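You operate a simulated robot arm through the tools that you are given. There is no shell and no other tool. Be economical: measure what you need, move in short steps, check, and stop when the job is done.

You run a simulated two-armed robot. Do the job below in one go: nothing can be reset, and whatever is moved stays where it is left.

JOB
Clamp block 926 on the orange machine's magnet and lock both axes.

Only the result counts: the job must be done as asked and must still hold three seconds after the hand-in. Knocking over, shifting, dropping, spilling or breaking anything else fails it.

ROBOT AND FRAMES
Two 7-joint arms with two-finger parallel grippers on one trunk, on a base that drives. Base frame: it is fixed to the floor where the robot stands at the start and does not move with it; the origin is under the middle of the robot, x ahead of it, y to its left, z up. Units: m, degrees, N and s.
The left shoulder is at the start at [0.05, 0.168, 1.143], the right one opposite. With the tool pointing down near the work surface each hand reaches from about 0.22 to 0.66 m from the robot's upright axis, wherever it stands, measured 20 degrees to its own side. Places, roughly: left tank latch lever [0.5, 1, 1.2]; magnet of the orange machine [0.8, 0.5, 1.1]; orange machine chuck lever [0.7, 0.5, 1.4]; orange machine clear button [0.6, -0.3, 1.4]; orange machine end wheel [0.7, 1.1, 0.8]; orange machine front wheel [0.5, 0.3, 0.8]; orange machine generator button [0.6, -0.4, 1.4]; orange machine head [0.8, 0.6, 2]; orange machine magnet lever [0.7, 0.6, 1]; orange machine pump button [0.8, -0.4, 0.9]; orange machine stop button [0.6, -0.1, 1.4]; orange machine touch button [0.8, -0.3, 0.9]; orange machine up button [0.8, -0.2, 0.9]; orange machine x lock [0.5, 0.7, 0.7]; orange machine y lock [0.5, 0.8, 0.7]; orange machine zero x button [0.6, -0.1, 1.4]. Payload 1.57 kg a hand.
The tool frame of a hand sits at the grasp point between the pads (the TCP): z along the fingers, y along the line on which they close. The tips reach 0.03 m beyond it. Largest opening 0.08 m; finger width 0.017, thickness 0.012; the body of the gripper, 0.04 by 0.082 m, starts 0.08 m behind the TCP.
Orientation is that of the tool frame in the base frame, as a unit quaternion [w, x, y, z]. With the fingers straight down and closing along the base's y, the tool's x points along the base's -x, its y along +y and its z along -z.

CONTROLS
- The arms move only by the tool step_arm. It takes "left_plan", "right_plan" or both (then of equal length, played together; a hand with none holds still); each is a list of rows, each an object of numbers (a shift or turn left out is 0, a gripper value left out holds the last): "x", "y", "z": the shift along the tool's x, y, z in cm; "ax", "ay", "az": the turn, a rotation vector about the tool's x, y, z in degrees. In form: [{"x": .., "y": .., "z": .., "ax": .., "ay": .., "az": ..}, ...]. A call has 1 to 12 rows; each row is the pose to reach, as a shift and turn from the pose commanded when the call began, along the tool's axes at that moment. "left_fingers" and "right_fingers" are, for a hand that has rows, the closure, from 0 (fully open) to 1 (shut), set as the call begins (left out, the last holds). A row lasts 0.2 s, in which the tool goes at most 0.05 m and 8.6 degrees; a call with a longer step from one row to the next is refused whole, and so is a gripper value outside its range. A pose out of reach is approached as far as the arm can. The call stops where the force on the tool passes 40 N (or 10 N more than at its start, if that is more) or the arm is blocked; 0.2 s more then pass. The fingers move at their own pace (about 0.045 m/s each) and stop on an object; they squeeze with about 26 N. The grip force told is the motor's: it shows also when the fingers shut on nothing. Time passes only in rows, and 0.2 s behind the last, so rows that repeat a pose let the fingers close. It gives the time, the measured TCP pose, the force on the tool (base axes), the opening and the grip force at its end, in the units of the frame above (readings bear some noise), with the torque about the TCP (base axes, N m) and any sound that the robot's microphone picked up.
- Cameras (640 x 400 px; columns grow to the right, rows downward): "scene" is now at [0.1274, 0.0276, 1.3599]; the picture's right is [0.32, -0.95, 0.00], its down [-0.49, -0.17, -0.85] and it looks along [0.81, 0.27, -0.52] (base axes); focal length 214 px, centre (320, 200). "left" rides on the left gripper at [0.072, 0.007, -0.122] in its tool frame; the picture's right is [-0.09, 1.00, 0.00], its down [-0.84, -0.08, -0.54] and it looks along [-0.54, -0.05, 0.84] (tool axes); focal length 238 px, centre (320, 200). "right" rides on the right gripper at [0.072, -0.007, -0.122] in its tool frame; the picture's right is [0.09, 1.00, 0.00], its down [-0.84, 0.08, -0.54] and it looks along [-0.54, 0.05, 0.84] (tool axes); focal length 238 px, centre (320, 200). There is no depth. A picture from a camera that has moved, and an enlarged one, comes with that camera's place and axes in the base frame and with its lens.
- camera(camera): a new picture of that camera. The clock stands still meanwhile.
- move_column(by): slides the trunk up (or, below 0, down) by that many m; the arms and the scene camera ride with it, the base frame stays. It gives what a move gives, with no picture.
- base_move(legs): drives the robot by 1 to 6 legs, each [ahead, left, turn to the left] in m, m and degrees, along the robot's own axes; the way and the turn of a leg run together, so that a leg with both is an arc; at most 1.5 m and 180 degrees a leg. The arms and the cameras ride along, it lands a little off, and it stops where it bumps. It gives what a move gives.
- head_to(pan, tilt): turns the head with the scene camera to pan (to the left, within 80 degrees either way) and tilt (down, from -29 to 69), counted from straight ahead of the robot. It gives what a move gives.
- enlarge(camera, box): a new picture of the part [left, top, right, bottom] of that camera's present view, enlarged. The clock stands still meanwhile.
- close_job(): hands the job in; it is judged then, once.

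Go step by step. Nothing tells you exact positions but the pictures and the camera data: compare them with the known pose of the tool, close in by small moves and look again before you grip or let go. The budget is 120 turns and 108 pictures, counting those below and the enlarged ones. Unless the task says otherwise, let go and move clear before handing in.

The tools are called after "Request:" as a command line: name --argument value ..., lists and objects as JSON in quotes. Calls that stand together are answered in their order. step_arm: Moves the arms, as the interface text tells. Its arguments: {"type":"object","properties":{"left_plan":{"type":"array","items":{"type":"object","properties":{"x":{"type":"number"},"y":{"type":"number"},"z":{"type":"number"},"ax":{"type":"number"},"ay":{"type":"number"},"az":{"type":"number"}}}},"left_fingers":{"type":"number"},"right_plan":{"type":"array","items":{"type":"object","properties":{"x":{"type":"number"},"y":{"type":"number"},"z":{"type":"number"},"ax":{"type":"number"},"ay":{"type":"number"},"az":{"type":"number"}}}},"right_fingers":{"type":"number"}},"required":[]} The other tools are called the same way: move_column (by) slides the trunk up or down; base_move (legs) drives the base; head_to (pan, tilt) turns the head that bears the scene camera; camera (camera) takes a picture; enlarge (camera, box) takes an enlarged picture of a part of a camera's view; close_job () hands the job in.

At the start:

```text
clock: 0.0
left_tool_pos: [0.2615, 0.3161, 1.3074]
left_orientation: [0.0, 0.0, 1.0, 0.0]
left_ft_force: [0.2, -0.2, 0.2]
left_moment: [0.01, -0.02, 0.01]
left_grip_width: 0.0798
left_grip_force: 0.1
right_tool_pos: [0.3418, 0.0637, 1.214]
right_orientation: [0.0, 0.0, 1.0, 0.0]
right_ft_force: [-0.7, -1.0, -0.1]
right_moment: [-0.02, 0.0, 0.0]
right_grip_width: 0.08
right_grip_force: 0.0
trunk travel left (down, up): [-0.311, 0.131]
robot x, y, heading: [0.0021, 0.002, -0.0]
head pan, tilt: [18.7, 31.4]
```

scene: 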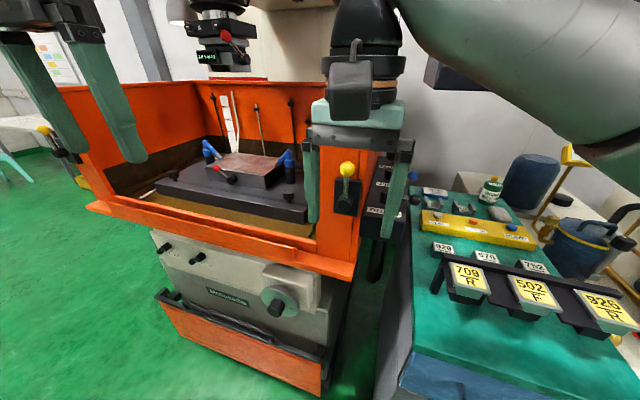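
right: 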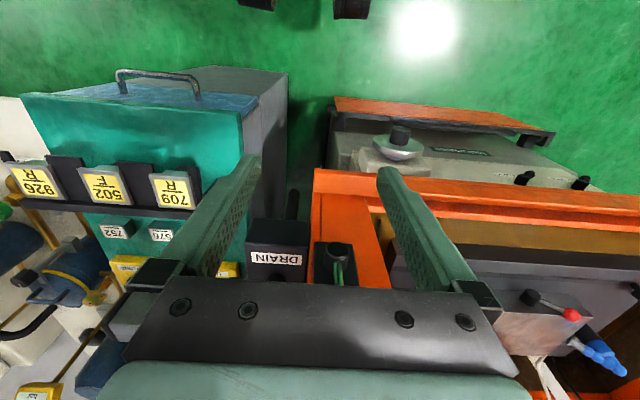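
left: 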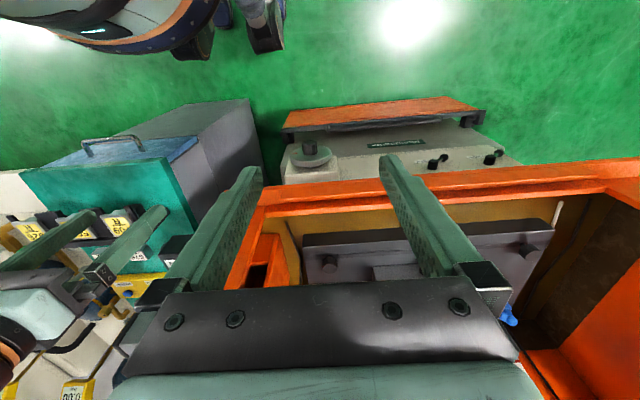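

I see the orange machine with a magnet (something already on it?) ahead-left and a green table with numbered blocks on the right. I'll look closer at both before moving.

Request:
enlarge --camera "scene" --box '[400, 170, 640, 350]'

Request:
enlarge --camera "scene" --box '[140, 80, 360, 340]'

Request:
head_to --pan -35 --tilt 35

Request:
camera --camera "scene"

```text
2.22 times, centred on (520, 260) of scene
camera zoom: at [0.1274, 0.0276, 1.3599], right [0.32, -0.95, 0.0], down [-0.49, -0.17, -0.85], along [0.81, 0.27, -0.52], focal length 477 px, centre (-124, 67)
```

zoom: 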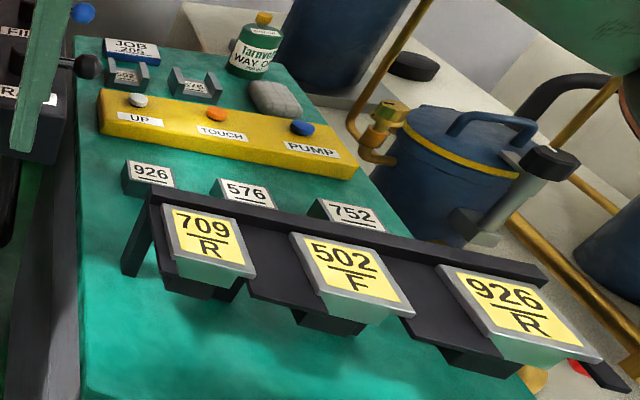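

```text
1.54 times, centred on (250, 210) of scene
camera zoom: at [0.1274, 0.0276, 1.3599], right [0.32, -0.95, 0.0], down [-0.49, -0.17, -0.85], along [0.81, 0.27, -0.52], focal length 330 px, centre (428, 185)
```

zoom: 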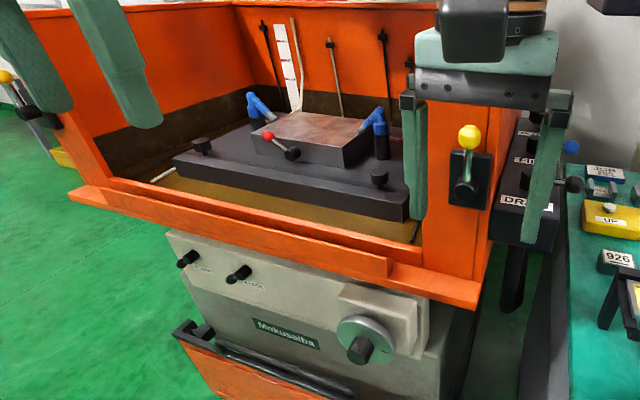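

```text
clock: 1.2
left_tool_pos: [0.2628, 0.3164, 1.3077]
left_orientation: [0.0, 0.0, 1.0, 0.0]
left_ft_force: [0.4, -0.1, -0.2]
left_moment: [0.02, -0.01, 0.0]
left_grip_width: 0.08
left_grip_force: 0.0
right_tool_pos: [0.3422, 0.0645, 1.2147]
right_orientation: [0.001, 0.0, 1.0, 0.0]
right_ft_force: [-0.3, -0.5, -0.2]
right_moment: [-0.01, -0.02, 0.0]
right_grip_width: 0.0801
right_grip_force: 0.0
trunk travel left (down, up): [-0.311, 0.131]
robot x, y, heading: [-0.0001, -0.0015, 0.3]
head pan, tilt: [-35.0, 35.0]
```

```text
102 pictures are left
camera scene: at [0.1145, -0.0516, 1.3543], right [-0.57, -0.82, 0.0], down [-0.47, 0.33, -0.82], along [0.67, -0.47, -0.57], focal length 214 px, centre (320, 200)
```

scene: 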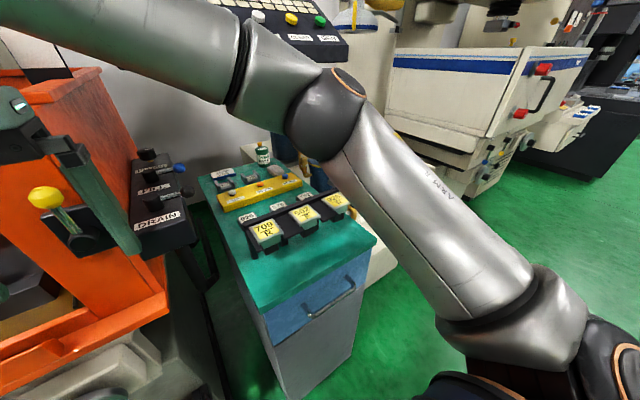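

The rack holds yellow-tagged 709/R, 502/F, 926/R items, with white-labelled 926/576/752 behind. I bring the right hand over the table to inspect.

Request:
step_arm --right_plan '[{"y": -4.5, "z": -1}, {"y": -9, "z": -2}, {"y": -13.5, "z": -2}, {"y": -18, "z": -2}, {"y": -22.5, "x": -1, "z": -2}, {"y": -27, "x": -2, "z": -2}, {"y": -31.5, "x": -3, "z": -2}, {"y": -36, "x": -5, "z": -2}]'

Request:
camera --camera "right"

Request:
camera --camera "scene"

```text
clock: 3.0
left_tool_pos: [0.2627, 0.3158, 1.3084]
left_orientation: [0.0, 0.0, 1.0, 0.0]
left_ft_force: [0.0, -0.7, -0.9]
left_moment: [0.05, 0.0, 0.02]
left_grip_width: 0.08
left_grip_force: 0.0
right_tool_pos: [0.3885, -0.297, 1.2352]
right_orientation: [0.0, 0.0, 1.0, 0.0]
right_ft_force: [-0.1, -0.1, 0.4]
right_moment: [0.05, 0.03, 0.03]
right_grip_width: 0.0799
right_grip_force: 0.1
trunk travel left (down, up): [-0.311, 0.131]
robot x, y, heading: [-0.0001, 0.0001, -0.0]
head pan, tilt: [-35.0, 35.0]
```

```text
101 pictures are left
camera right: at [0.3177, -0.3034, 1.3562], right [-0.09, 1.0, 0.0], down [0.84, 0.08, 0.54], along [0.54, 0.05, -0.84], focal length 238 px, centre (320, 200)
```

right: 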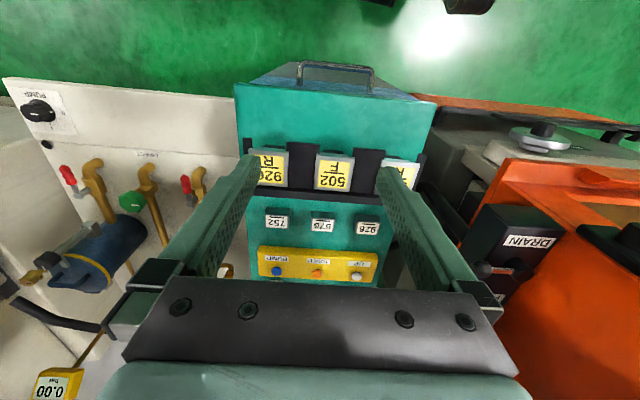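

```text
100 pictures are left
camera scene: at [0.1147, -0.0521, 1.3543], right [-0.57, -0.82, 0.0], down [-0.47, 0.33, -0.82], along [0.67, -0.47, -0.57], focal length 214 px, centre (320, 200)
```

scene: 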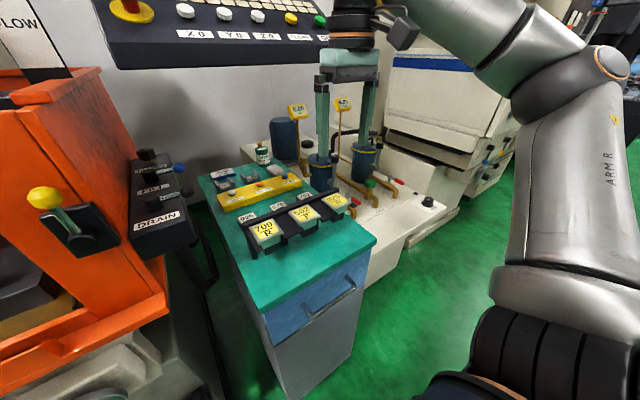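

Request:
enlarge --camera "right" --box '[230, 130, 440, 290]'

Request:
enlarge --camera "scene" --box '[190, 140, 370, 270]'

Request:
enlarge --camera "scene" --box '[0, 0, 400, 100]'

```text
2.50 times, centred on (335, 210) of right
camera zoom: at [0.3177, -0.3034, 1.3562], right [-0.09, 1.0, 0.0], down [0.84, 0.08, 0.54], along [0.54, 0.05, -0.84], focal length 596 px, centre (282, 175)
```

zoom: 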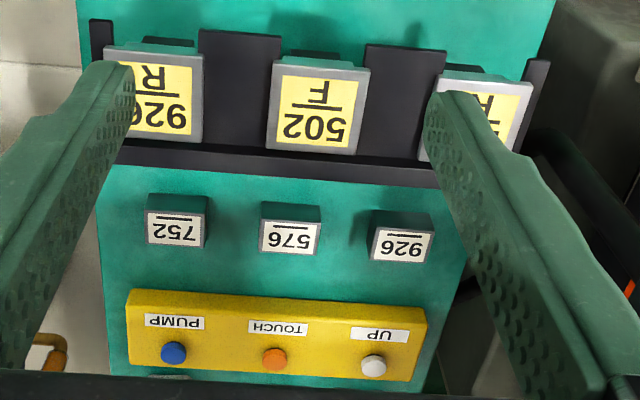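

```text
3.08 times, centred on (280, 205) of scene
camera zoom: at [0.1147, -0.0521, 1.3543], right [-0.57, -0.82, 0.0], down [-0.47, 0.33, -0.82], along [0.67, -0.47, -0.57], focal length 660 px, centre (443, 185)
```

zoom: 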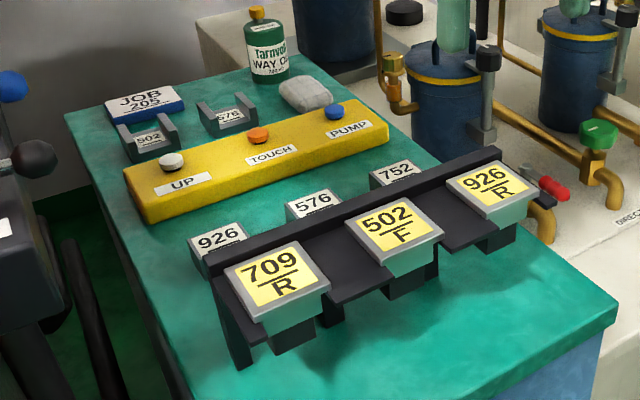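

```text
1.60 times, centred on (200, 50) of scene
camera zoom: at [0.1147, -0.0521, 1.3543], right [-0.57, -0.82, 0.0], down [-0.47, 0.33, -0.82], along [0.67, -0.47, -0.57], focal length 343 px, centre (512, 440)
```

zoom: 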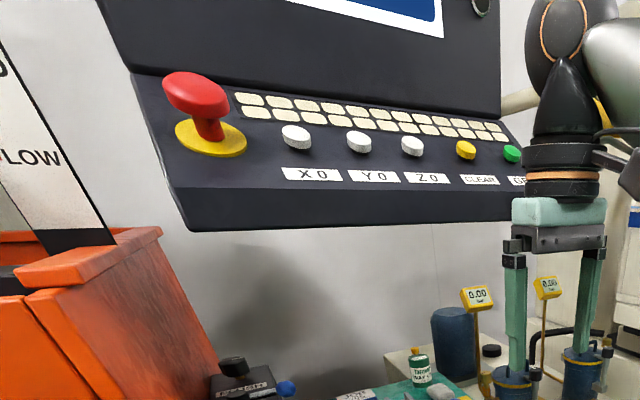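

The white-labelled cube 926 on the table (≈[0.66,-0.16,0.92]) is the workpiece; the tagged ones are electrodes. Next I look at the machine: magnet, lever, locks.

Request:
head_to --pan 35 --tilt 30

Request:
camera --camera "scene"

Request:
enlarge --camera "scene" --box '[230, 60, 490, 220]'

Request:
enlarge --camera "scene" --box '[200, 200, 460, 400]'

```text
clock: 4.4
left_tool_pos: [0.2619, 0.3164, 1.3079]
left_orientation: [0.0, 0.0, 1.0, 0.002]
left_ft_force: [0.9, 0.5, 0.4]
left_moment: [0.02, -0.01, 0.02]
left_grip_width: 0.0799
left_grip_force: 0.0
right_tool_pos: [0.3882, -0.2948, 1.2344]
right_orientation: [0.0, 0.0, 1.0, 0.001]
right_ft_force: [-0.3, -0.2, 0.6]
right_moment: [0.01, 0.05, 0.01]
right_grip_width: 0.0802
right_grip_force: 0.0
trunk travel left (down, up): [-0.311, 0.131]
robot x, y, heading: [-0.0016, -0.0043, -0.2]
head pan, tilt: [35.0, 30.0]
```

```text
96 pictures are left
camera scene: at [0.1164, 0.0507, 1.3621], right [0.57, -0.82, 0.0], down [-0.41, -0.29, -0.87], along [0.71, 0.5, -0.5], focal length 214 px, centre (320, 200)
```

scene: 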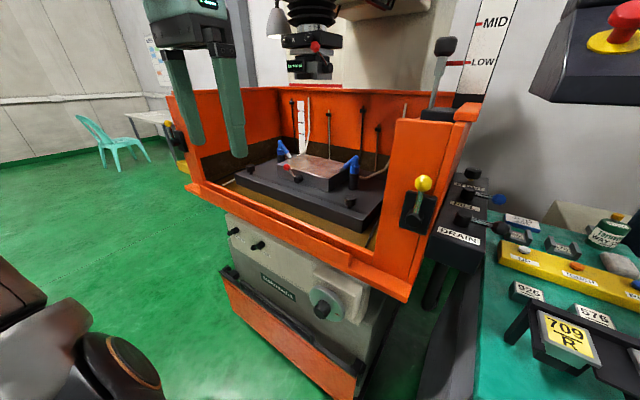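

```text
2.46 times, centred on (360, 140) of scene
camera zoom: at [0.1164, 0.0507, 1.3621], right [0.57, -0.82, 0.0], down [-0.41, -0.29, -0.87], along [0.71, 0.5, -0.5], focal length 528 px, centre (222, 348)
```

zoom: 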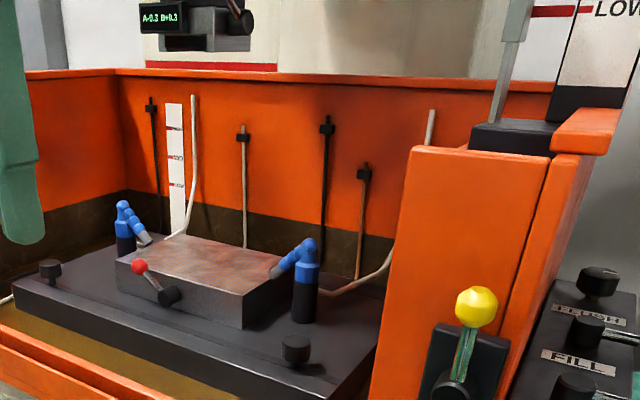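

```text
2.00 times, centred on (330, 300) of scene
camera zoom: at [0.1164, 0.0507, 1.3621], right [0.57, -0.82, 0.0], down [-0.41, -0.29, -0.87], along [0.71, 0.5, -0.5], focal length 429 px, centre (300, 0)
```

zoom: 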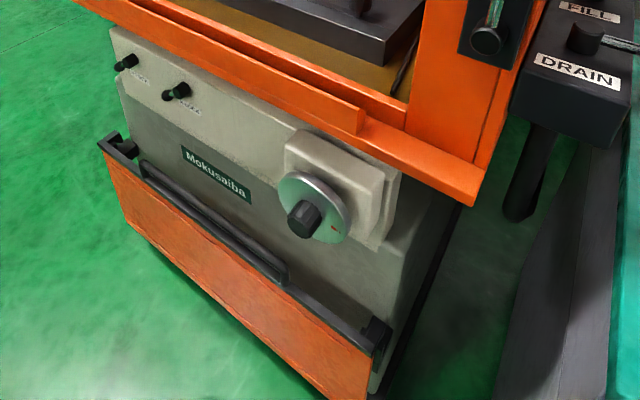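

The tank front is open and the magnet is bare with its red lever on the front. Blocks may lie below the control pendant, so I check its clearance before reaching.

Request:
head_to --pan -20 --tilt 10

Request:
camera --camera "scene"

```text
clock: 5.7
left_tool_pos: [0.2626, 0.3158, 1.3085]
left_orientation: [0.0, 0.0, 1.0, 0.0]
left_ft_force: [0.3, 0.0, -1.1]
left_moment: [0.0, -0.01, 0.03]
left_grip_width: 0.0799
left_grip_force: 0.0
right_tool_pos: [0.3873, -0.2962, 1.2349]
right_orientation: [0.0, 0.0, 1.0, 0.0]
right_ft_force: [0.6, 0.0, 0.2]
right_moment: [-0.04, 0.0, 0.01]
right_grip_width: 0.0801
right_grip_force: 0.0
trunk travel left (down, up): [-0.311, 0.131]
robot x, y, heading: [0.0005, 0.0017, -0.0]
head pan, tilt: [-20.0, 10.0]
```

```text
93 pictures are left
camera scene: at [0.1297, -0.0329, 1.3944], right [-0.34, -0.94, 0.0], down [-0.16, 0.06, -0.98], along [0.93, -0.34, -0.17], focal length 214 px, centre (320, 200)
```

scene: 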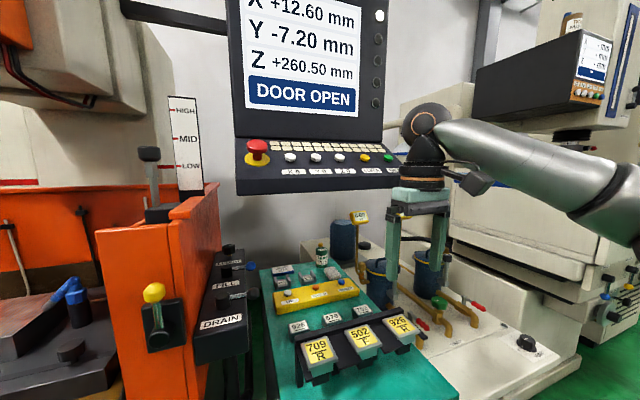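

The pendant's bottom is about z 1.33, so I should come in low under it. I lower the trunk and drive a little ahead, then look.

Request:
move_column --by -0.18

Request:
base_move --legs '[[0.08, 0, 0]]'

Request:
head_to --pan -25 --tilt 15

Request:
camera --camera "scene"

Request:
camera --camera "right"

```text
clock: 7.7
left_tool_pos: [0.2616, 0.3162, 1.1281]
left_orientation: [0.0, 0.0, 1.0, 0.0]
left_ft_force: [0.6, 0.2, 0.1]
left_moment: [-0.03, 0.01, 0.0]
left_grip_width: 0.0802
left_grip_force: 0.1
right_tool_pos: [0.3877, -0.2951, 1.0555]
right_orientation: [0.0, 0.001, 1.0, 0.0]
right_ft_force: [-0.7, 0.4, -1.3]
right_moment: [0.02, 0.02, 0.0]
right_grip_width: 0.0797
right_grip_force: 0.1
trunk travel left (down, up): [-0.131, 0.311]
robot x, y, heading: [0.0, -0.0015, -0.0]
head pan, tilt: [-20.0, 10.0]
```

```text
clock: 8.7
left_tool_pos: [0.3436, 0.3154, 1.1274]
left_orientation: [0.0, 0.0, 1.0, -0.001]
left_ft_force: [0.1, -0.6, 0.3]
left_moment: [0.01, 0.01, 0.03]
left_grip_width: 0.08
left_grip_force: 0.1
right_tool_pos: [0.4693, -0.295, 1.0554]
right_orientation: [0.0, 0.0, 1.0, 0.0]
right_ft_force: [0.2, 0.3, -0.2]
right_moment: [-0.01, 0.01, -0.03]
right_grip_width: 0.08
right_grip_force: 0.2
trunk travel left (down, up): [-0.131, 0.311]
robot x, y, heading: [0.0822, -0.0005, -0.1]
head pan, tilt: [-20.0, 10.0]
```

```text
clock: 9.4
left_tool_pos: [0.3439, 0.3154, 1.1282]
left_orientation: [-0.001, 0.0, 1.0, 0.001]
left_ft_force: [-0.7, 0.0, -0.9]
left_moment: [0.01, 0.01, 0.0]
left_grip_width: 0.0799
left_grip_force: 0.2
right_tool_pos: [0.4687, -0.2969, 1.0549]
right_orientation: [0.0, 0.0, 1.0, 0.0]
right_ft_force: [0.2, 0.0, 0.1]
right_moment: [0.01, 0.02, -0.01]
right_grip_width: 0.08
right_grip_force: 0.1
trunk travel left (down, up): [-0.131, 0.311]
robot x, y, heading: [0.0813, 0.0027, -0.1]
head pan, tilt: [-25.0, 15.0]
```

```text
92 pictures are left
camera scene: at [0.2075, -0.0409, 1.2063], right [-0.42, -0.91, 0.0], down [-0.23, 0.11, -0.97], along [0.87, -0.41, -0.26], focal length 214 px, centre (320, 200)
```

scene: 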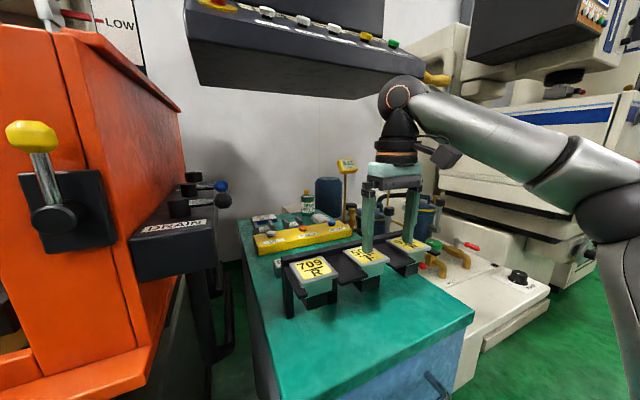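

```text
91 pictures are left
camera right: at [0.3974, -0.3028, 1.1766], right [-0.09, 1.0, 0.0], down [0.84, 0.08, 0.54], along [0.54, 0.05, -0.84], focal length 238 px, centre (320, 200)
```

right: 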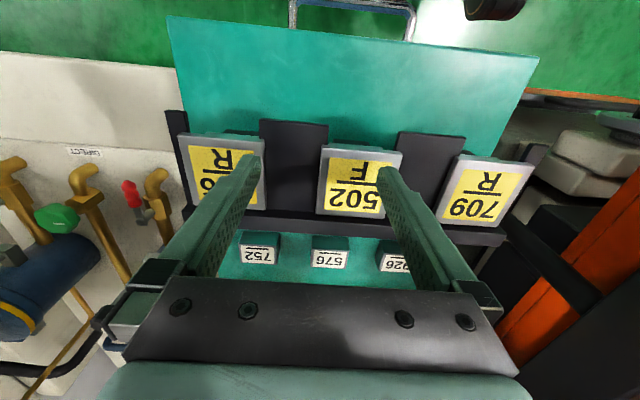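

Block 926's top seems to be at about [0.657, -0.16, 0.93], behind the rack whose tags reach about z 1.015. I move above/behind the rack at z≈1.06 and look again.

Request:
step_arm --right_plan '[{"x": -3, "y": 2.7, "z": -0.7}, {"x": -6, "y": 5.4, "z": -0.7}, {"x": -9, "y": 8.1, "z": -0.7}, {"x": -12, "y": 10.8, "z": -0.7}, {"x": -14.1, "y": 13.7, "z": -0.7}]'

Request:
camera --camera "right"

Request:
camera --camera "scene"

```text
clock: 10.6
left_tool_pos: [0.3435, 0.3156, 1.1276]
left_orientation: [0.0, 0.0, 1.0, 0.0]
left_ft_force: [-0.1, 0.4, 0.4]
left_moment: [-0.02, 0.03, -0.01]
left_grip_width: 0.0801
left_grip_force: 0.0
right_tool_pos: [0.6072, -0.1607, 1.0636]
right_orientation: [0.001, 0.001, 1.0, -0.001]
right_ft_force: [-0.2, 0.7, 0.6]
right_moment: [0.01, -0.02, 0.03]
right_grip_width: 0.0799
right_grip_force: 0.1
trunk travel left (down, up): [-0.131, 0.311]
robot x, y, heading: [0.081, 0.0009, -0.0]
head pan, tilt: [-25.0, 15.0]
```

```text
90 pictures are left
camera right: at [0.5366, -0.1654, 1.1848], right [-0.09, 1.0, 0.0], down [0.84, 0.08, 0.54], along [0.54, 0.05, -0.84], focal length 238 px, centre (320, 200)
```

right: 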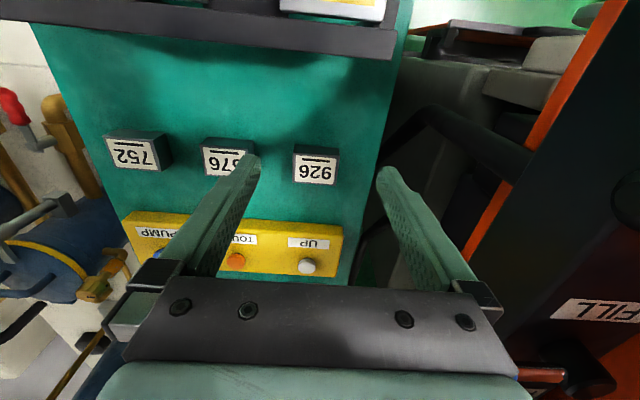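

```text
89 pictures are left
camera scene: at [0.2074, -0.0403, 1.2063], right [-0.42, -0.91, 0.0], down [-0.23, 0.11, -0.97], along [0.87, -0.41, -0.26], focal length 214 px, centre (320, 200)
```

scene: 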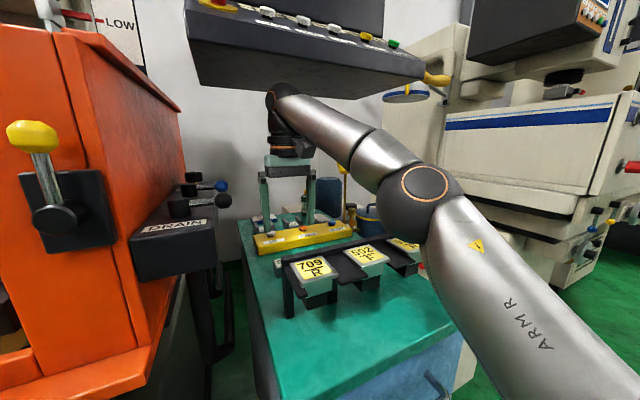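

Block 926 refined to about [0.662, -0.159, top 0.917]. I descend then go forward above it.

Request:
step_arm --right_plan '[{"z": 3}, {"x": -2, "z": 6}, {"x": -5.5, "y": 0.1, "z": 8}]'

Request:
camera --camera "right"

Request:
camera --camera "scene"

```text
clock: 11.4
left_tool_pos: [0.3428, 0.3165, 1.1277]
left_orientation: [-0.001, 0.001, 1.0, 0.0]
left_ft_force: [-0.7, 0.7, -0.4]
left_moment: [-0.01, -0.03, -0.02]
left_grip_width: 0.08
left_grip_force: 0.0
right_tool_pos: [0.6588, -0.1586, 0.9812]
right_orientation: [0.0, 0.0, 1.0, 0.001]
right_ft_force: [0.1, 0.6, 0.7]
right_moment: [0.05, -0.05, 0.04]
right_grip_width: 0.0799
right_grip_force: 0.1
trunk travel left (down, up): [-0.131, 0.311]
robot x, y, heading: [0.0816, -0.0002, 0.0]
head pan, tilt: [-25.0, 15.0]
```

```text
88 pictures are left
camera right: at [0.5875, -0.1647, 1.1025], right [-0.09, 1.0, 0.0], down [0.84, 0.08, 0.54], along [0.54, 0.05, -0.84], focal length 238 px, centre (320, 200)
```

right: 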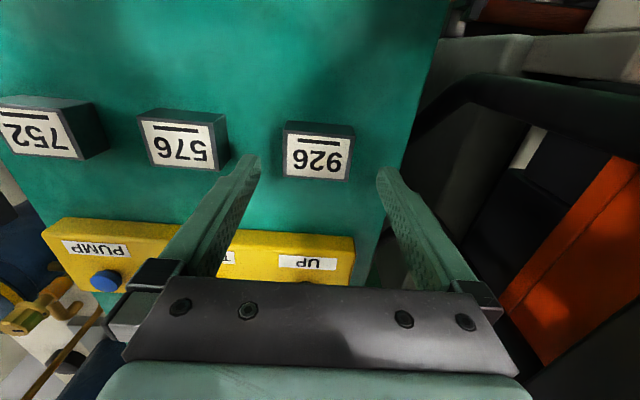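

```text
87 pictures are left
camera scene: at [0.2074, -0.0404, 1.2064], right [-0.42, -0.91, 0.0], down [-0.23, 0.11, -0.97], along [0.87, -0.41, -0.26], focal length 214 px, centre (320, 200)
```

scene: 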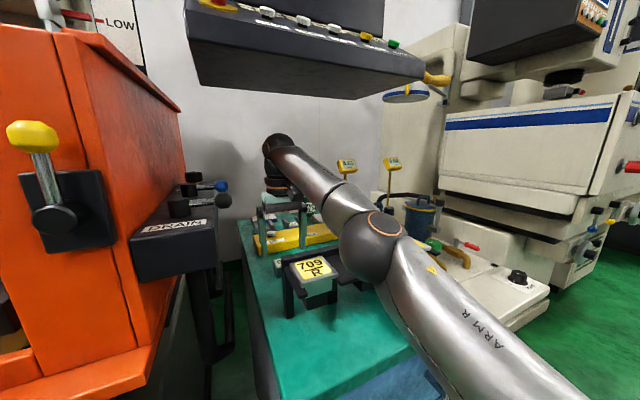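

The elbow ball hangs over the electrode rack, so before going lower I'll triangulate its height using a different head pan.

Request:
head_to --pan 10 --tilt 25

Request:
camera --camera "scene"

```text
clock: 12.4
left_tool_pos: [0.3427, 0.3151, 1.1277]
left_orientation: [0.0, 0.001, 1.0, 0.0]
left_ft_force: [0.1, 0.5, -0.2]
left_moment: [-0.01, 0.02, 0.01]
left_grip_width: 0.0798
left_grip_force: 0.1
right_tool_pos: [0.6582, -0.1591, 0.9822]
right_orientation: [0.0, 0.001, 1.0, -0.001]
right_ft_force: [0.1, 0.5, 0.2]
right_moment: [0.0, 0.01, 0.02]
right_grip_width: 0.0799
right_grip_force: 0.0
trunk travel left (down, up): [-0.131, 0.311]
robot x, y, heading: [0.0809, -0.0001, -0.0]
head pan, tilt: [10.0, 25.0]
```

```text
86 pictures are left
camera scene: at [0.2137, 0.0145, 1.1901], right [0.17, -0.99, 0.0], down [-0.42, -0.07, -0.91], along [0.89, 0.15, -0.42], focal length 214 px, centre (320, 200)
```

scene: 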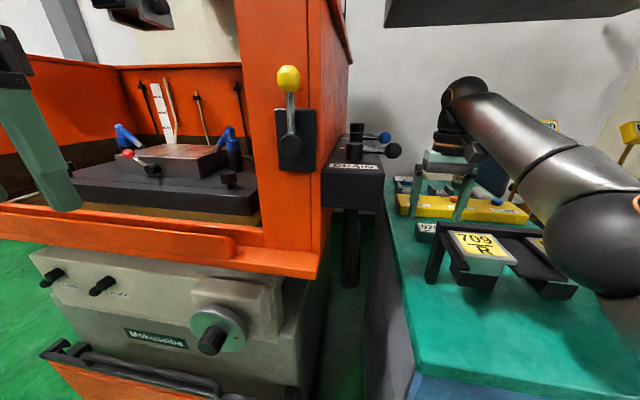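

The elbow ball's underside is at about z 1.03, just above the tags, so I raise the trunk 6 cm and re-descend so that the elbow stays clear.

Request:
move_column --by 0.06

Request:
step_arm --right_plan '[{"x": -0.3, "z": 3}, {"x": -0.3, "z": 6}]'

Request:
move_column --by 0.05

Request:
step_arm --right_plan '[{"z": 3}, {"z": 6}]'

Request:
camera --camera "scene"

Request:
camera --camera "right"

```text
clock: 13.4
left_tool_pos: [0.3439, 0.3156, 1.1879]
left_orientation: [0.0, 0.001, 1.0, 0.0]
left_ft_force: [-0.5, -0.8, -0.2]
left_moment: [0.02, 0.0, 0.04]
left_grip_width: 0.0802
left_grip_force: 0.0
right_tool_pos: [0.6588, -0.1582, 1.0426]
right_orientation: [-0.001, 0.001, 1.0, 0.0]
right_ft_force: [0.1, -0.5, -0.8]
right_moment: [-0.01, 0.02, 0.02]
right_grip_width: 0.0801
right_grip_force: 0.0
trunk travel left (down, up): [-0.191, 0.251]
robot x, y, heading: [0.085, -0.0001, -0.0]
head pan, tilt: [10.0, 25.0]
```

```text
clock: 14.0
left_tool_pos: [0.344, 0.3152, 1.1867]
left_orientation: [0.0, 0.0, 1.0, 0.0]
left_ft_force: [0.6, 0.0, 0.1]
left_moment: [-0.01, 0.02, 0.01]
left_grip_width: 0.0801
left_grip_force: 0.0
right_tool_pos: [0.6609, -0.1606, 0.9806]
right_orientation: [0.0, 0.001, 1.0, 0.0]
right_ft_force: [-0.3, 0.1, 0.2]
right_moment: [0.02, 0.01, 0.03]
right_grip_width: 0.08
right_grip_force: 0.2
trunk travel left (down, up): [-0.191, 0.251]
robot x, y, heading: [0.0775, -0.0011, -0.2]
head pan, tilt: [10.0, 25.0]
```

```text
clock: 14.9
left_tool_pos: [0.3433, 0.3145, 1.2381]
left_orientation: [-0.001, 0.001, 1.0, 0.001]
left_ft_force: [-0.6, -0.3, 0.9]
left_moment: [0.01, 0.01, 0.04]
left_grip_width: 0.08
left_grip_force: 0.1
right_tool_pos: [0.6614, -0.1598, 1.0302]
right_orientation: [0.0, 0.001, 1.0, 0.0]
right_ft_force: [0.7, 0.6, -1.0]
right_moment: [-0.01, -0.01, 0.02]
right_grip_width: 0.0798
right_grip_force: 0.1
trunk travel left (down, up): [-0.241, 0.201]
robot x, y, heading: [0.0807, 0.0003, 0.2]
head pan, tilt: [10.0, 25.0]
```

```text
clock: 15.5
left_tool_pos: [0.3446, 0.3166, 1.2375]
left_orientation: [0.0, 0.001, 1.0, 0.0]
left_ft_force: [0.3, -0.1, 0.4]
left_moment: [0.01, -0.01, 0.02]
left_grip_width: 0.0799
left_grip_force: 0.2
right_tool_pos: [0.662, -0.161, 0.9715]
right_orientation: [0.0, 0.002, 1.0, 0.0]
right_ft_force: [-0.3, -0.6, -0.5]
right_moment: [0.0, 0.0, -0.01]
right_grip_width: 0.0801
right_grip_force: 0.1
trunk travel left (down, up): [-0.241, 0.201]
robot x, y, heading: [0.0797, -0.0019, 0.0]
head pan, tilt: [10.0, 25.0]
```

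```text
85 pictures are left
camera scene: at [0.2139, 0.0144, 1.3001], right [0.17, -0.99, 0.0], down [-0.42, -0.07, -0.91], along [0.89, 0.16, -0.42], focal length 214 px, centre (320, 200)
```

scene: 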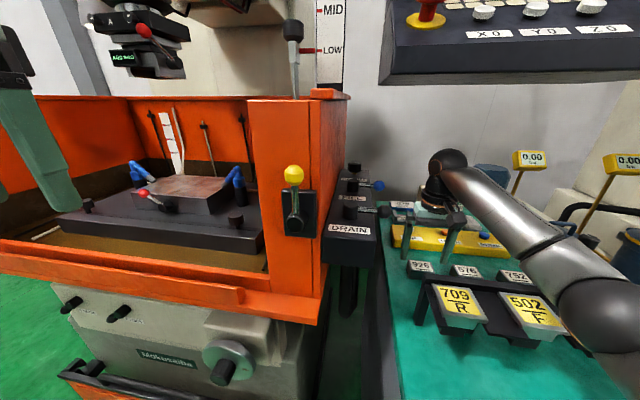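

```text
84 pictures are left
camera right: at [0.5905, -0.1674, 1.0922], right [-0.09, 1.0, 0.0], down [0.84, 0.08, 0.54], along [0.54, 0.05, -0.84], focal length 238 px, centre (320, 200)
```

right: 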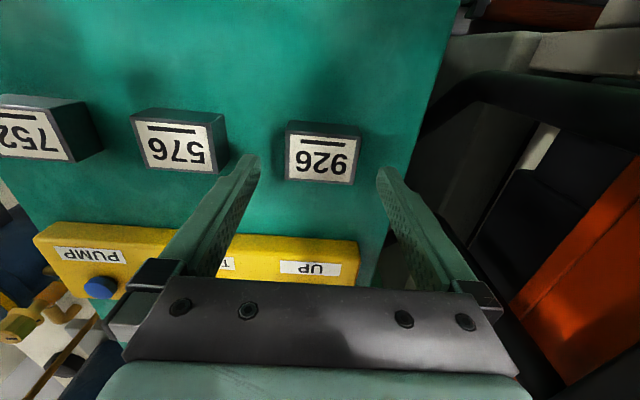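

Elbow is now clear and the block is centred between the fingers. I lower to z≈0.915 in small steps.

Request:
step_arm --right_plan '[{"x": -0.5, "z": 2}, {"x": -0.5, "z": 4}, {"x": -0.5, "z": 5.4}]'

Request:
camera --camera "right"

Request:
camera --camera "scene"

```text
clock: 16.4
left_tool_pos: [0.341, 0.3162, 1.2377]
left_orientation: [0.001, 0.002, 1.0, 0.0]
left_ft_force: [0.7, -0.4, 0.1]
left_moment: [-0.01, -0.01, -0.03]
left_grip_width: 0.0801
left_grip_force: 0.1
right_tool_pos: [0.6664, -0.1599, 0.9296]
right_orientation: [0.009, 0.001, 1.0, 0.0]
right_ft_force: [-4.6, 0.5, 9.1]
right_moment: [-0.41, 0.28, -0.27]
right_grip_width: 0.0798
right_grip_force: 0.0
trunk travel left (down, up): [-0.241, 0.201]
robot x, y, heading: [0.0797, -0.0004, -0.1]
head pan, tilt: [10.0, 25.0]
stopped in row 3 (right hand): the force on the tool passed its limit at 45 N (the readings are from after the stop); the commanded pose is now the measured one
```

```text
83 pictures are left
camera right: at [0.593, -0.1665, 1.05], right [-0.09, 1.0, 0.0], down [0.83, 0.07, 0.56], along [0.56, 0.05, -0.83], focal length 238 px, centre (320, 200)
```

right: 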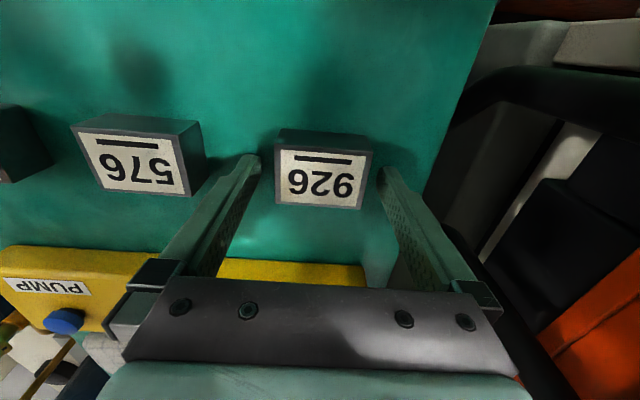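

```text
82 pictures are left
camera scene: at [0.2105, 0.015, 1.3005], right [0.17, -0.99, 0.0], down [-0.41, -0.07, -0.91], along [0.89, 0.15, -0.42], focal length 214 px, centre (320, 200)
```

scene: 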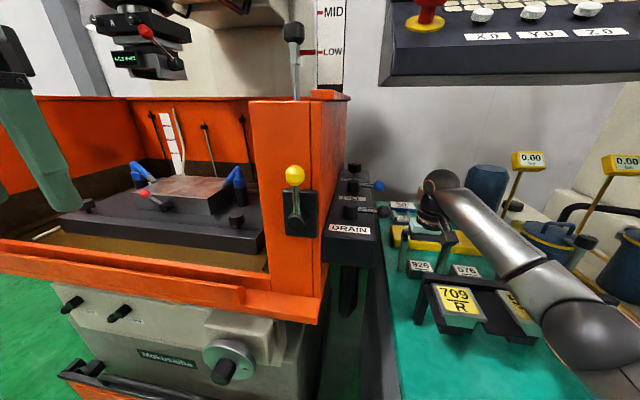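

The right finger tip touched the table (≈z 0.90), so I lift 2 mm, level the tool and close on the block.

Request:
step_arm --right_plan '[{"z": -0.2, "ay": 1.0}, {"z": -0.2, "ay": 1.0}]'

Request:
step_arm --right_plan '[{}, {}, {}, {}]' --right_fingers 1

Request:
camera --camera "right"

```text
clock: 17.0
left_tool_pos: [0.3406, 0.3135, 1.2391]
left_orientation: [0.002, 0.002, 1.0, 0.0]
left_ft_force: [0.7, -0.3, 0.2]
left_moment: [0.02, 0.03, 0.02]
left_grip_width: 0.0798
left_grip_force: 0.0
right_tool_pos: [0.6652, -0.1621, 0.9292]
right_orientation: [0.001, 0.003, 1.0, 0.001]
right_ft_force: [3.2, 2.5, 4.0]
right_moment: [-0.14, -0.08, 0.15]
right_grip_width: 0.0774
right_grip_force: 0.1
trunk travel left (down, up): [-0.241, 0.201]
robot x, y, heading: [0.0787, -0.0023, -0.3]
head pan, tilt: [10.0, 25.0]
```

```text
clock: 18.0
left_tool_pos: [0.3398, 0.3142, 1.239]
left_orientation: [0.003, 0.002, 1.0, 0.001]
left_ft_force: [-0.2, 0.0, 0.4]
left_moment: [0.02, 0.0, 0.01]
left_grip_width: 0.08
left_grip_force: 0.1
right_tool_pos: [0.6664, -0.1618, 0.9296]
right_orientation: [0.0, 0.002, 1.0, 0.001]
right_ft_force: [-2.5, -2.9, 1.6]
right_moment: [-0.28, 0.13, -0.02]
right_grip_width: 0.0549
right_grip_force: 26.0
trunk travel left (down, up): [-0.241, 0.201]
robot x, y, heading: [0.0807, -0.0001, -0.4]
head pan, tilt: [10.0, 25.0]
```

```text
81 pictures are left
camera right: at [0.5948, -0.1682, 1.0512], right [-0.09, 1.0, 0.0], down [0.84, 0.07, 0.54], along [0.54, 0.05, -0.84], focal length 238 px, centre (320, 200)
```

right: 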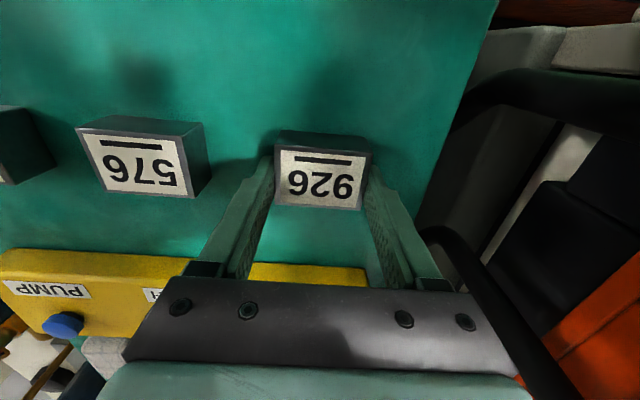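

Gripped at 55 mm. I lift slightly and check.

Request:
step_arm --right_plan '[{"z": -1.5}, {"z": -3.5}, {"z": -5}]'

Request:
camera --camera "right"

Request:
camera --camera "scene"

```text
clock: 18.8
left_tool_pos: [0.3441, 0.3169, 1.2378]
left_orientation: [0.0, 0.001, 1.0, 0.0]
left_ft_force: [0.1, 0.1, -0.2]
left_moment: [-0.07, -0.01, 0.02]
left_grip_width: 0.0801
left_grip_force: 0.1
right_tool_pos: [0.6695, -0.1586, 0.9802]
right_orientation: [-0.002, 0.001, 1.0, 0.001]
right_ft_force: [0.6, 0.4, -4.5]
right_moment: [-0.03, -0.03, 0.0]
right_grip_width: 0.0548
right_grip_force: 26.7
trunk travel left (down, up): [-0.241, 0.201]
robot x, y, heading: [0.0855, 0.0016, -0.2]
head pan, tilt: [10.0, 25.0]
```

```text
80 pictures are left
camera right: at [0.599, -0.1654, 1.1009], right [-0.09, 1.0, 0.0], down [0.84, 0.08, 0.54], along [0.54, 0.05, -0.84], focal length 238 px, centre (320, 200)
```

right: 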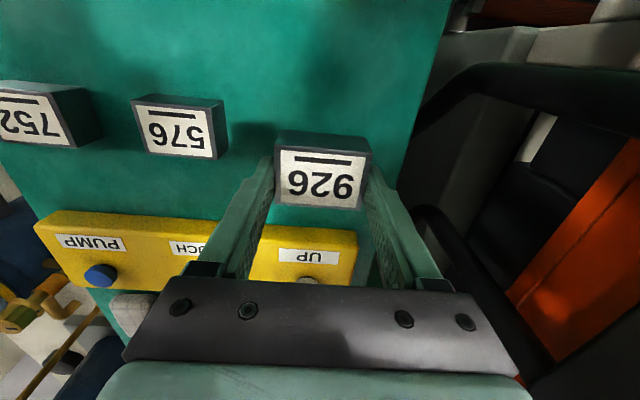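

```text
79 pictures are left
camera scene: at [0.2144, 0.0149, 1.3], right [0.17, -0.99, 0.0], down [-0.42, -0.07, -0.91], along [0.89, 0.16, -0.42], focal length 214 px, centre (320, 200)
```

scene: 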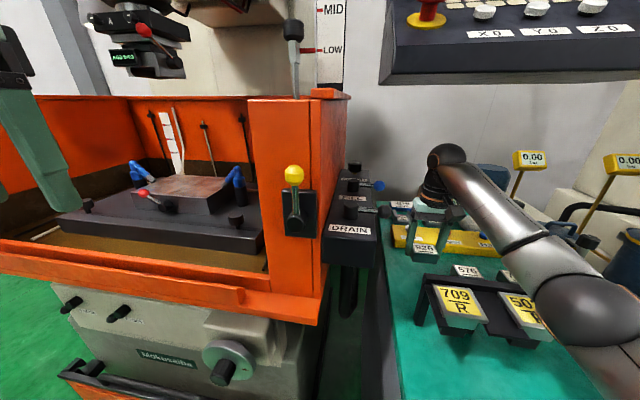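

Block is held. I retreat toward the robot, rise past the rack in front of the pendant edge, and pull back.

Request:
step_arm --right_plan '[{"x": 3, "z": -1.5}, {"x": 6.3, "z": -4}, {"x": 7, "z": -8}, {"x": 7.3, "z": -12}, {"x": 11, "z": -13.5}, {"x": 15.5, "z": -14}, {"x": 20, "z": -14}, {"x": 24, "z": -14}]'

Request:
camera --camera "scene"

```text
clock: 20.6
left_tool_pos: [0.3418, 0.3154, 1.2386]
left_orientation: [0.0, 0.001, 1.0, 0.0]
left_ft_force: [-0.4, -0.2, 1.1]
left_moment: [0.03, -0.06, 0.0]
left_grip_width: 0.0801
left_grip_force: 0.0
right_tool_pos: [0.4246, -0.1596, 1.1197]
right_orientation: [0.0, 0.001, 1.0, 0.0]
right_ft_force: [-1.1, -0.3, -4.4]
right_moment: [-0.01, -0.07, 0.02]
right_grip_width: 0.0549
right_grip_force: 26.4
trunk travel left (down, up): [-0.241, 0.201]
robot x, y, heading: [0.0785, 0.0026, -0.3]
head pan, tilt: [10.0, 25.0]
```

```text
78 pictures are left
camera scene: at [0.2116, 0.0145, 1.3008], right [0.17, -0.99, 0.0], down [-0.41, -0.07, -0.91], along [0.89, 0.16, -0.42], focal length 214 px, centre (320, 200)
```

scene: 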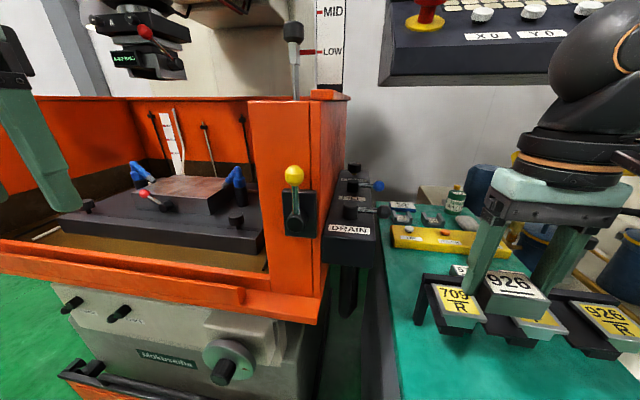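

Block clear of the rack. Now I back off 0.15 m and strafe left 0.6 m to face the machine.

Request:
base_move --legs '[[-0.15, 0, 0], [0, 0.6, 0]]'

Request:
head_to --pan 0 --tilt 35

Request:
camera --camera "scene"

Request:
camera --camera "left"

```text
clock: 27.2
left_tool_pos: [0.1921, 0.9111, 1.2371]
left_orientation: [0.0, 0.0, 1.0, 0.0]
left_ft_force: [0.0, -0.8, -0.9]
left_moment: [-0.05, 0.03, 0.03]
left_grip_width: 0.0799
left_grip_force: 0.0
right_tool_pos: [0.2759, 0.4336, 1.1187]
right_orientation: [-0.001, 0.0, 1.0, 0.001]
right_ft_force: [-0.3, -0.8, -5.0]
right_moment: [0.03, -0.05, 0.03]
right_grip_width: 0.0544
right_grip_force: 26.1
trunk travel left (down, up): [-0.241, 0.201]
robot x, y, heading: [-0.0731, 0.5944, 0.0]
head pan, tilt: [10.0, 25.0]
```

```text
clock: 27.9
left_tool_pos: [0.1908, 0.9097, 1.238]
left_orientation: [0.0, 0.0, 1.0, 0.0]
left_ft_force: [-0.3, 0.0, -0.6]
left_moment: [0.03, 0.0, 0.03]
left_grip_width: 0.0799
left_grip_force: 0.0
right_tool_pos: [0.2751, 0.4342, 1.1178]
right_orientation: [-0.002, 0.0, 1.0, 0.001]
right_ft_force: [0.0, 0.0, -5.2]
right_moment: [0.03, -0.02, 0.01]
right_grip_width: 0.055
right_grip_force: 25.6
trunk travel left (down, up): [-0.241, 0.201]
robot x, y, heading: [-0.0711, 0.5952, 0.3]
head pan, tilt: [0.0, 35.0]
```

```text
77 pictures are left
camera scene: at [0.0593, 0.5936, 1.2843], right [0.0, -1.0, 0.0], down [-0.57, 0.0, -0.82], along [0.82, 0.0, -0.57], focal length 214 px, centre (320, 200)
```

scene: 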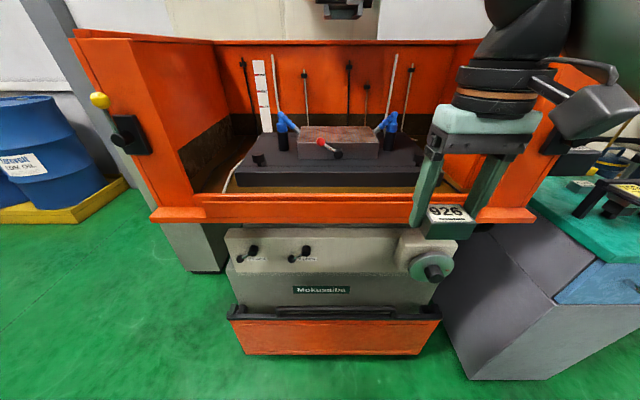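

```text
76 pictures are left
camera left: at [0.1186, 0.9178, 1.359], right [0.09, 1.0, 0.0], down [0.84, -0.08, 0.54], along [0.54, -0.05, -0.84], focal length 238 px, centre (320, 200)
```

left: 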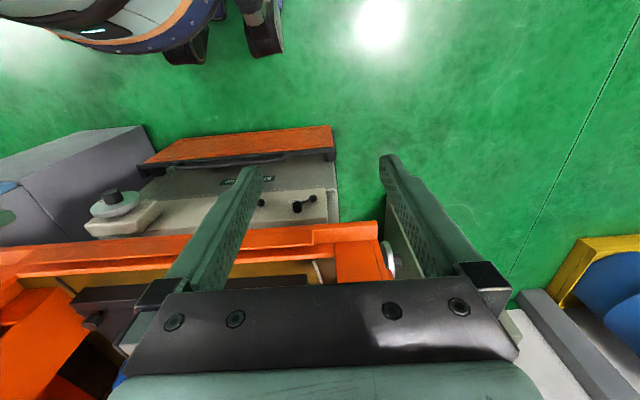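

Request:
enlarge --camera "scene" --box '[220, 90, 440, 210]'

Request:
enlarge --camera "scene" --box '[220, 210, 460, 360]'

```text
2.91 times, centred on (330, 150) of scene
camera zoom: at [0.0593, 0.5936, 1.2843], right [0.0, -1.0, 0.0], down [-0.57, 0.0, -0.82], along [0.82, 0.0, -0.57], focal length 624 px, centre (291, 346)
```

zoom: 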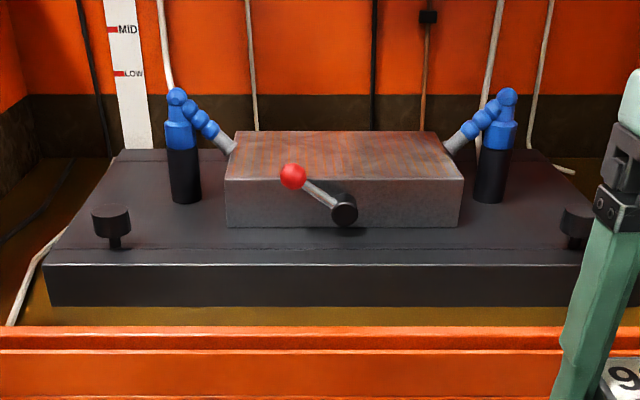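

```text
2.67 times, centred on (340, 285) of scene
camera zoom: at [0.0593, 0.5936, 1.2843], right [0.0, -1.0, 0.0], down [-0.57, 0.0, -0.82], along [0.82, 0.0, -0.57], focal length 572 px, centre (267, -27)
```

zoom: 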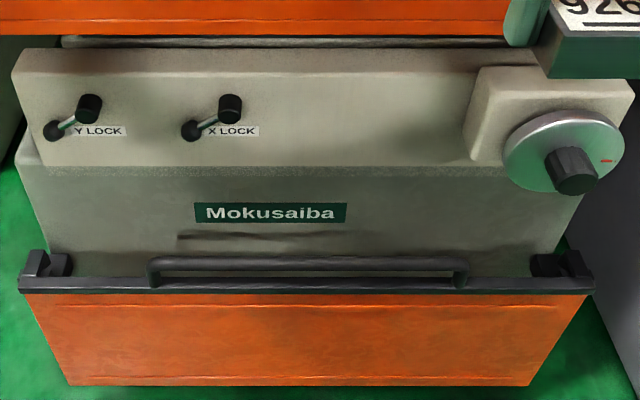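

Magnet top ≈ z 1.05, centre ≈ [0.79,0.535], front edge x≈0.71; locks X (right) and Y (left) on the front panel. The chuck hangs around z 1.37, so I keep the hand low. I drive nearer.

Request:
step_arm --left_plan '[{"y": -4}, {"y": -8}, {"y": -12}]'

Request:
base_move --legs '[[0, 0.12, 0], [0.15, 0, 0]]'

Request:
head_to --pan -10 --tilt 15

Request:
camera --camera "scene"

Request:
camera --camera "right"

```text
clock: 28.8
left_tool_pos: [0.191, 0.7886, 1.239]
left_orientation: [0.0, -0.001, 1.0, 0.001]
left_ft_force: [0.0, 0.0, 0.4]
left_moment: [0.01, 0.02, 0.0]
left_grip_width: 0.0801
left_grip_force: 0.1
right_tool_pos: [0.2762, 0.4336, 1.1181]
right_orientation: [-0.002, 0.0, 1.0, 0.0]
right_ft_force: [-0.4, -0.1, -4.2]
right_moment: [-0.02, -0.06, 0.01]
right_grip_width: 0.0548
right_grip_force: 25.9
trunk travel left (down, up): [-0.241, 0.201]
robot x, y, heading: [-0.0736, 0.5948, 0.2]
head pan, tilt: [0.0, 35.0]
```

```text
clock: 31.4
left_tool_pos: [0.3415, 0.9109, 1.2393]
left_orientation: [0.001, 0.0, 1.0, 0.0]
left_ft_force: [0.3, 0.3, 0.1]
left_moment: [0.02, 0.01, 0.02]
left_grip_width: 0.0801
left_grip_force: 0.1
right_tool_pos: [0.4252, 0.5561, 1.1183]
right_orientation: [-0.001, 0.001, 1.0, 0.001]
right_ft_force: [0.6, 0.3, -4.1]
right_moment: [-0.03, -0.02, 0.0]
right_grip_width: 0.0547
right_grip_force: 26.3
trunk travel left (down, up): [-0.241, 0.201]
robot x, y, heading: [0.0808, 0.7118, -0.0]
head pan, tilt: [0.0, 35.0]
```

```text
clock: 32.3
left_tool_pos: [0.3404, 0.9107, 1.2391]
left_orientation: [0.0, 0.0, 1.0, -0.001]
left_ft_force: [0.4, -0.3, 0.5]
left_moment: [0.01, -0.03, -0.04]
left_grip_width: 0.0798
left_grip_force: 0.0
right_tool_pos: [0.4248, 0.5555, 1.1173]
right_orientation: [-0.002, -0.001, 1.0, 0.0]
right_ft_force: [0.3, -0.3, -3.4]
right_moment: [-0.06, -0.04, -0.01]
right_grip_width: 0.0548
right_grip_force: 25.2
trunk travel left (down, up): [-0.241, 0.201]
robot x, y, heading: [0.0781, 0.7169, -0.2]
head pan, tilt: [-10.0, 15.0]
```

```text
73 pictures are left
camera scene: at [0.213, 0.6987, 1.3162], right [-0.17, -0.98, 0.0], down [-0.26, 0.05, -0.97], along [0.95, -0.17, -0.26], focal length 214 px, centre (320, 200)
```

scene: 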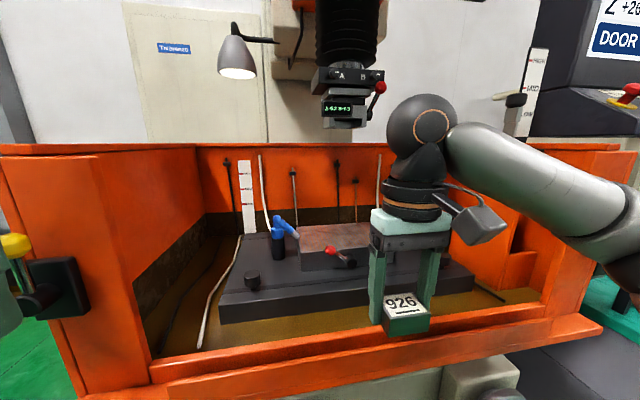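

```text
72 pictures are left
camera right: at [0.3547, 0.5492, 1.2401], right [-0.09, 1.0, 0.0], down [0.84, 0.08, 0.54], along [0.54, 0.05, -0.84], focal length 238 px, centre (320, 200)
```

right: 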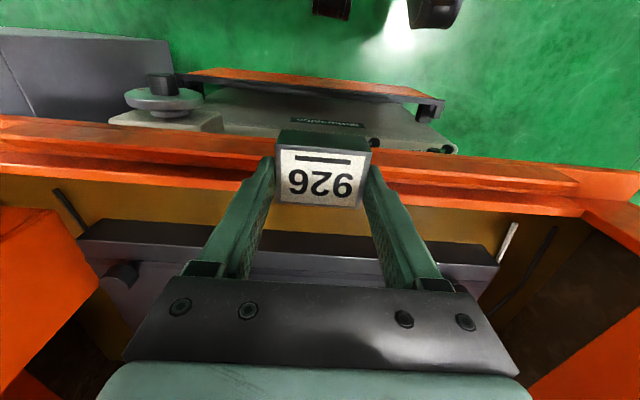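

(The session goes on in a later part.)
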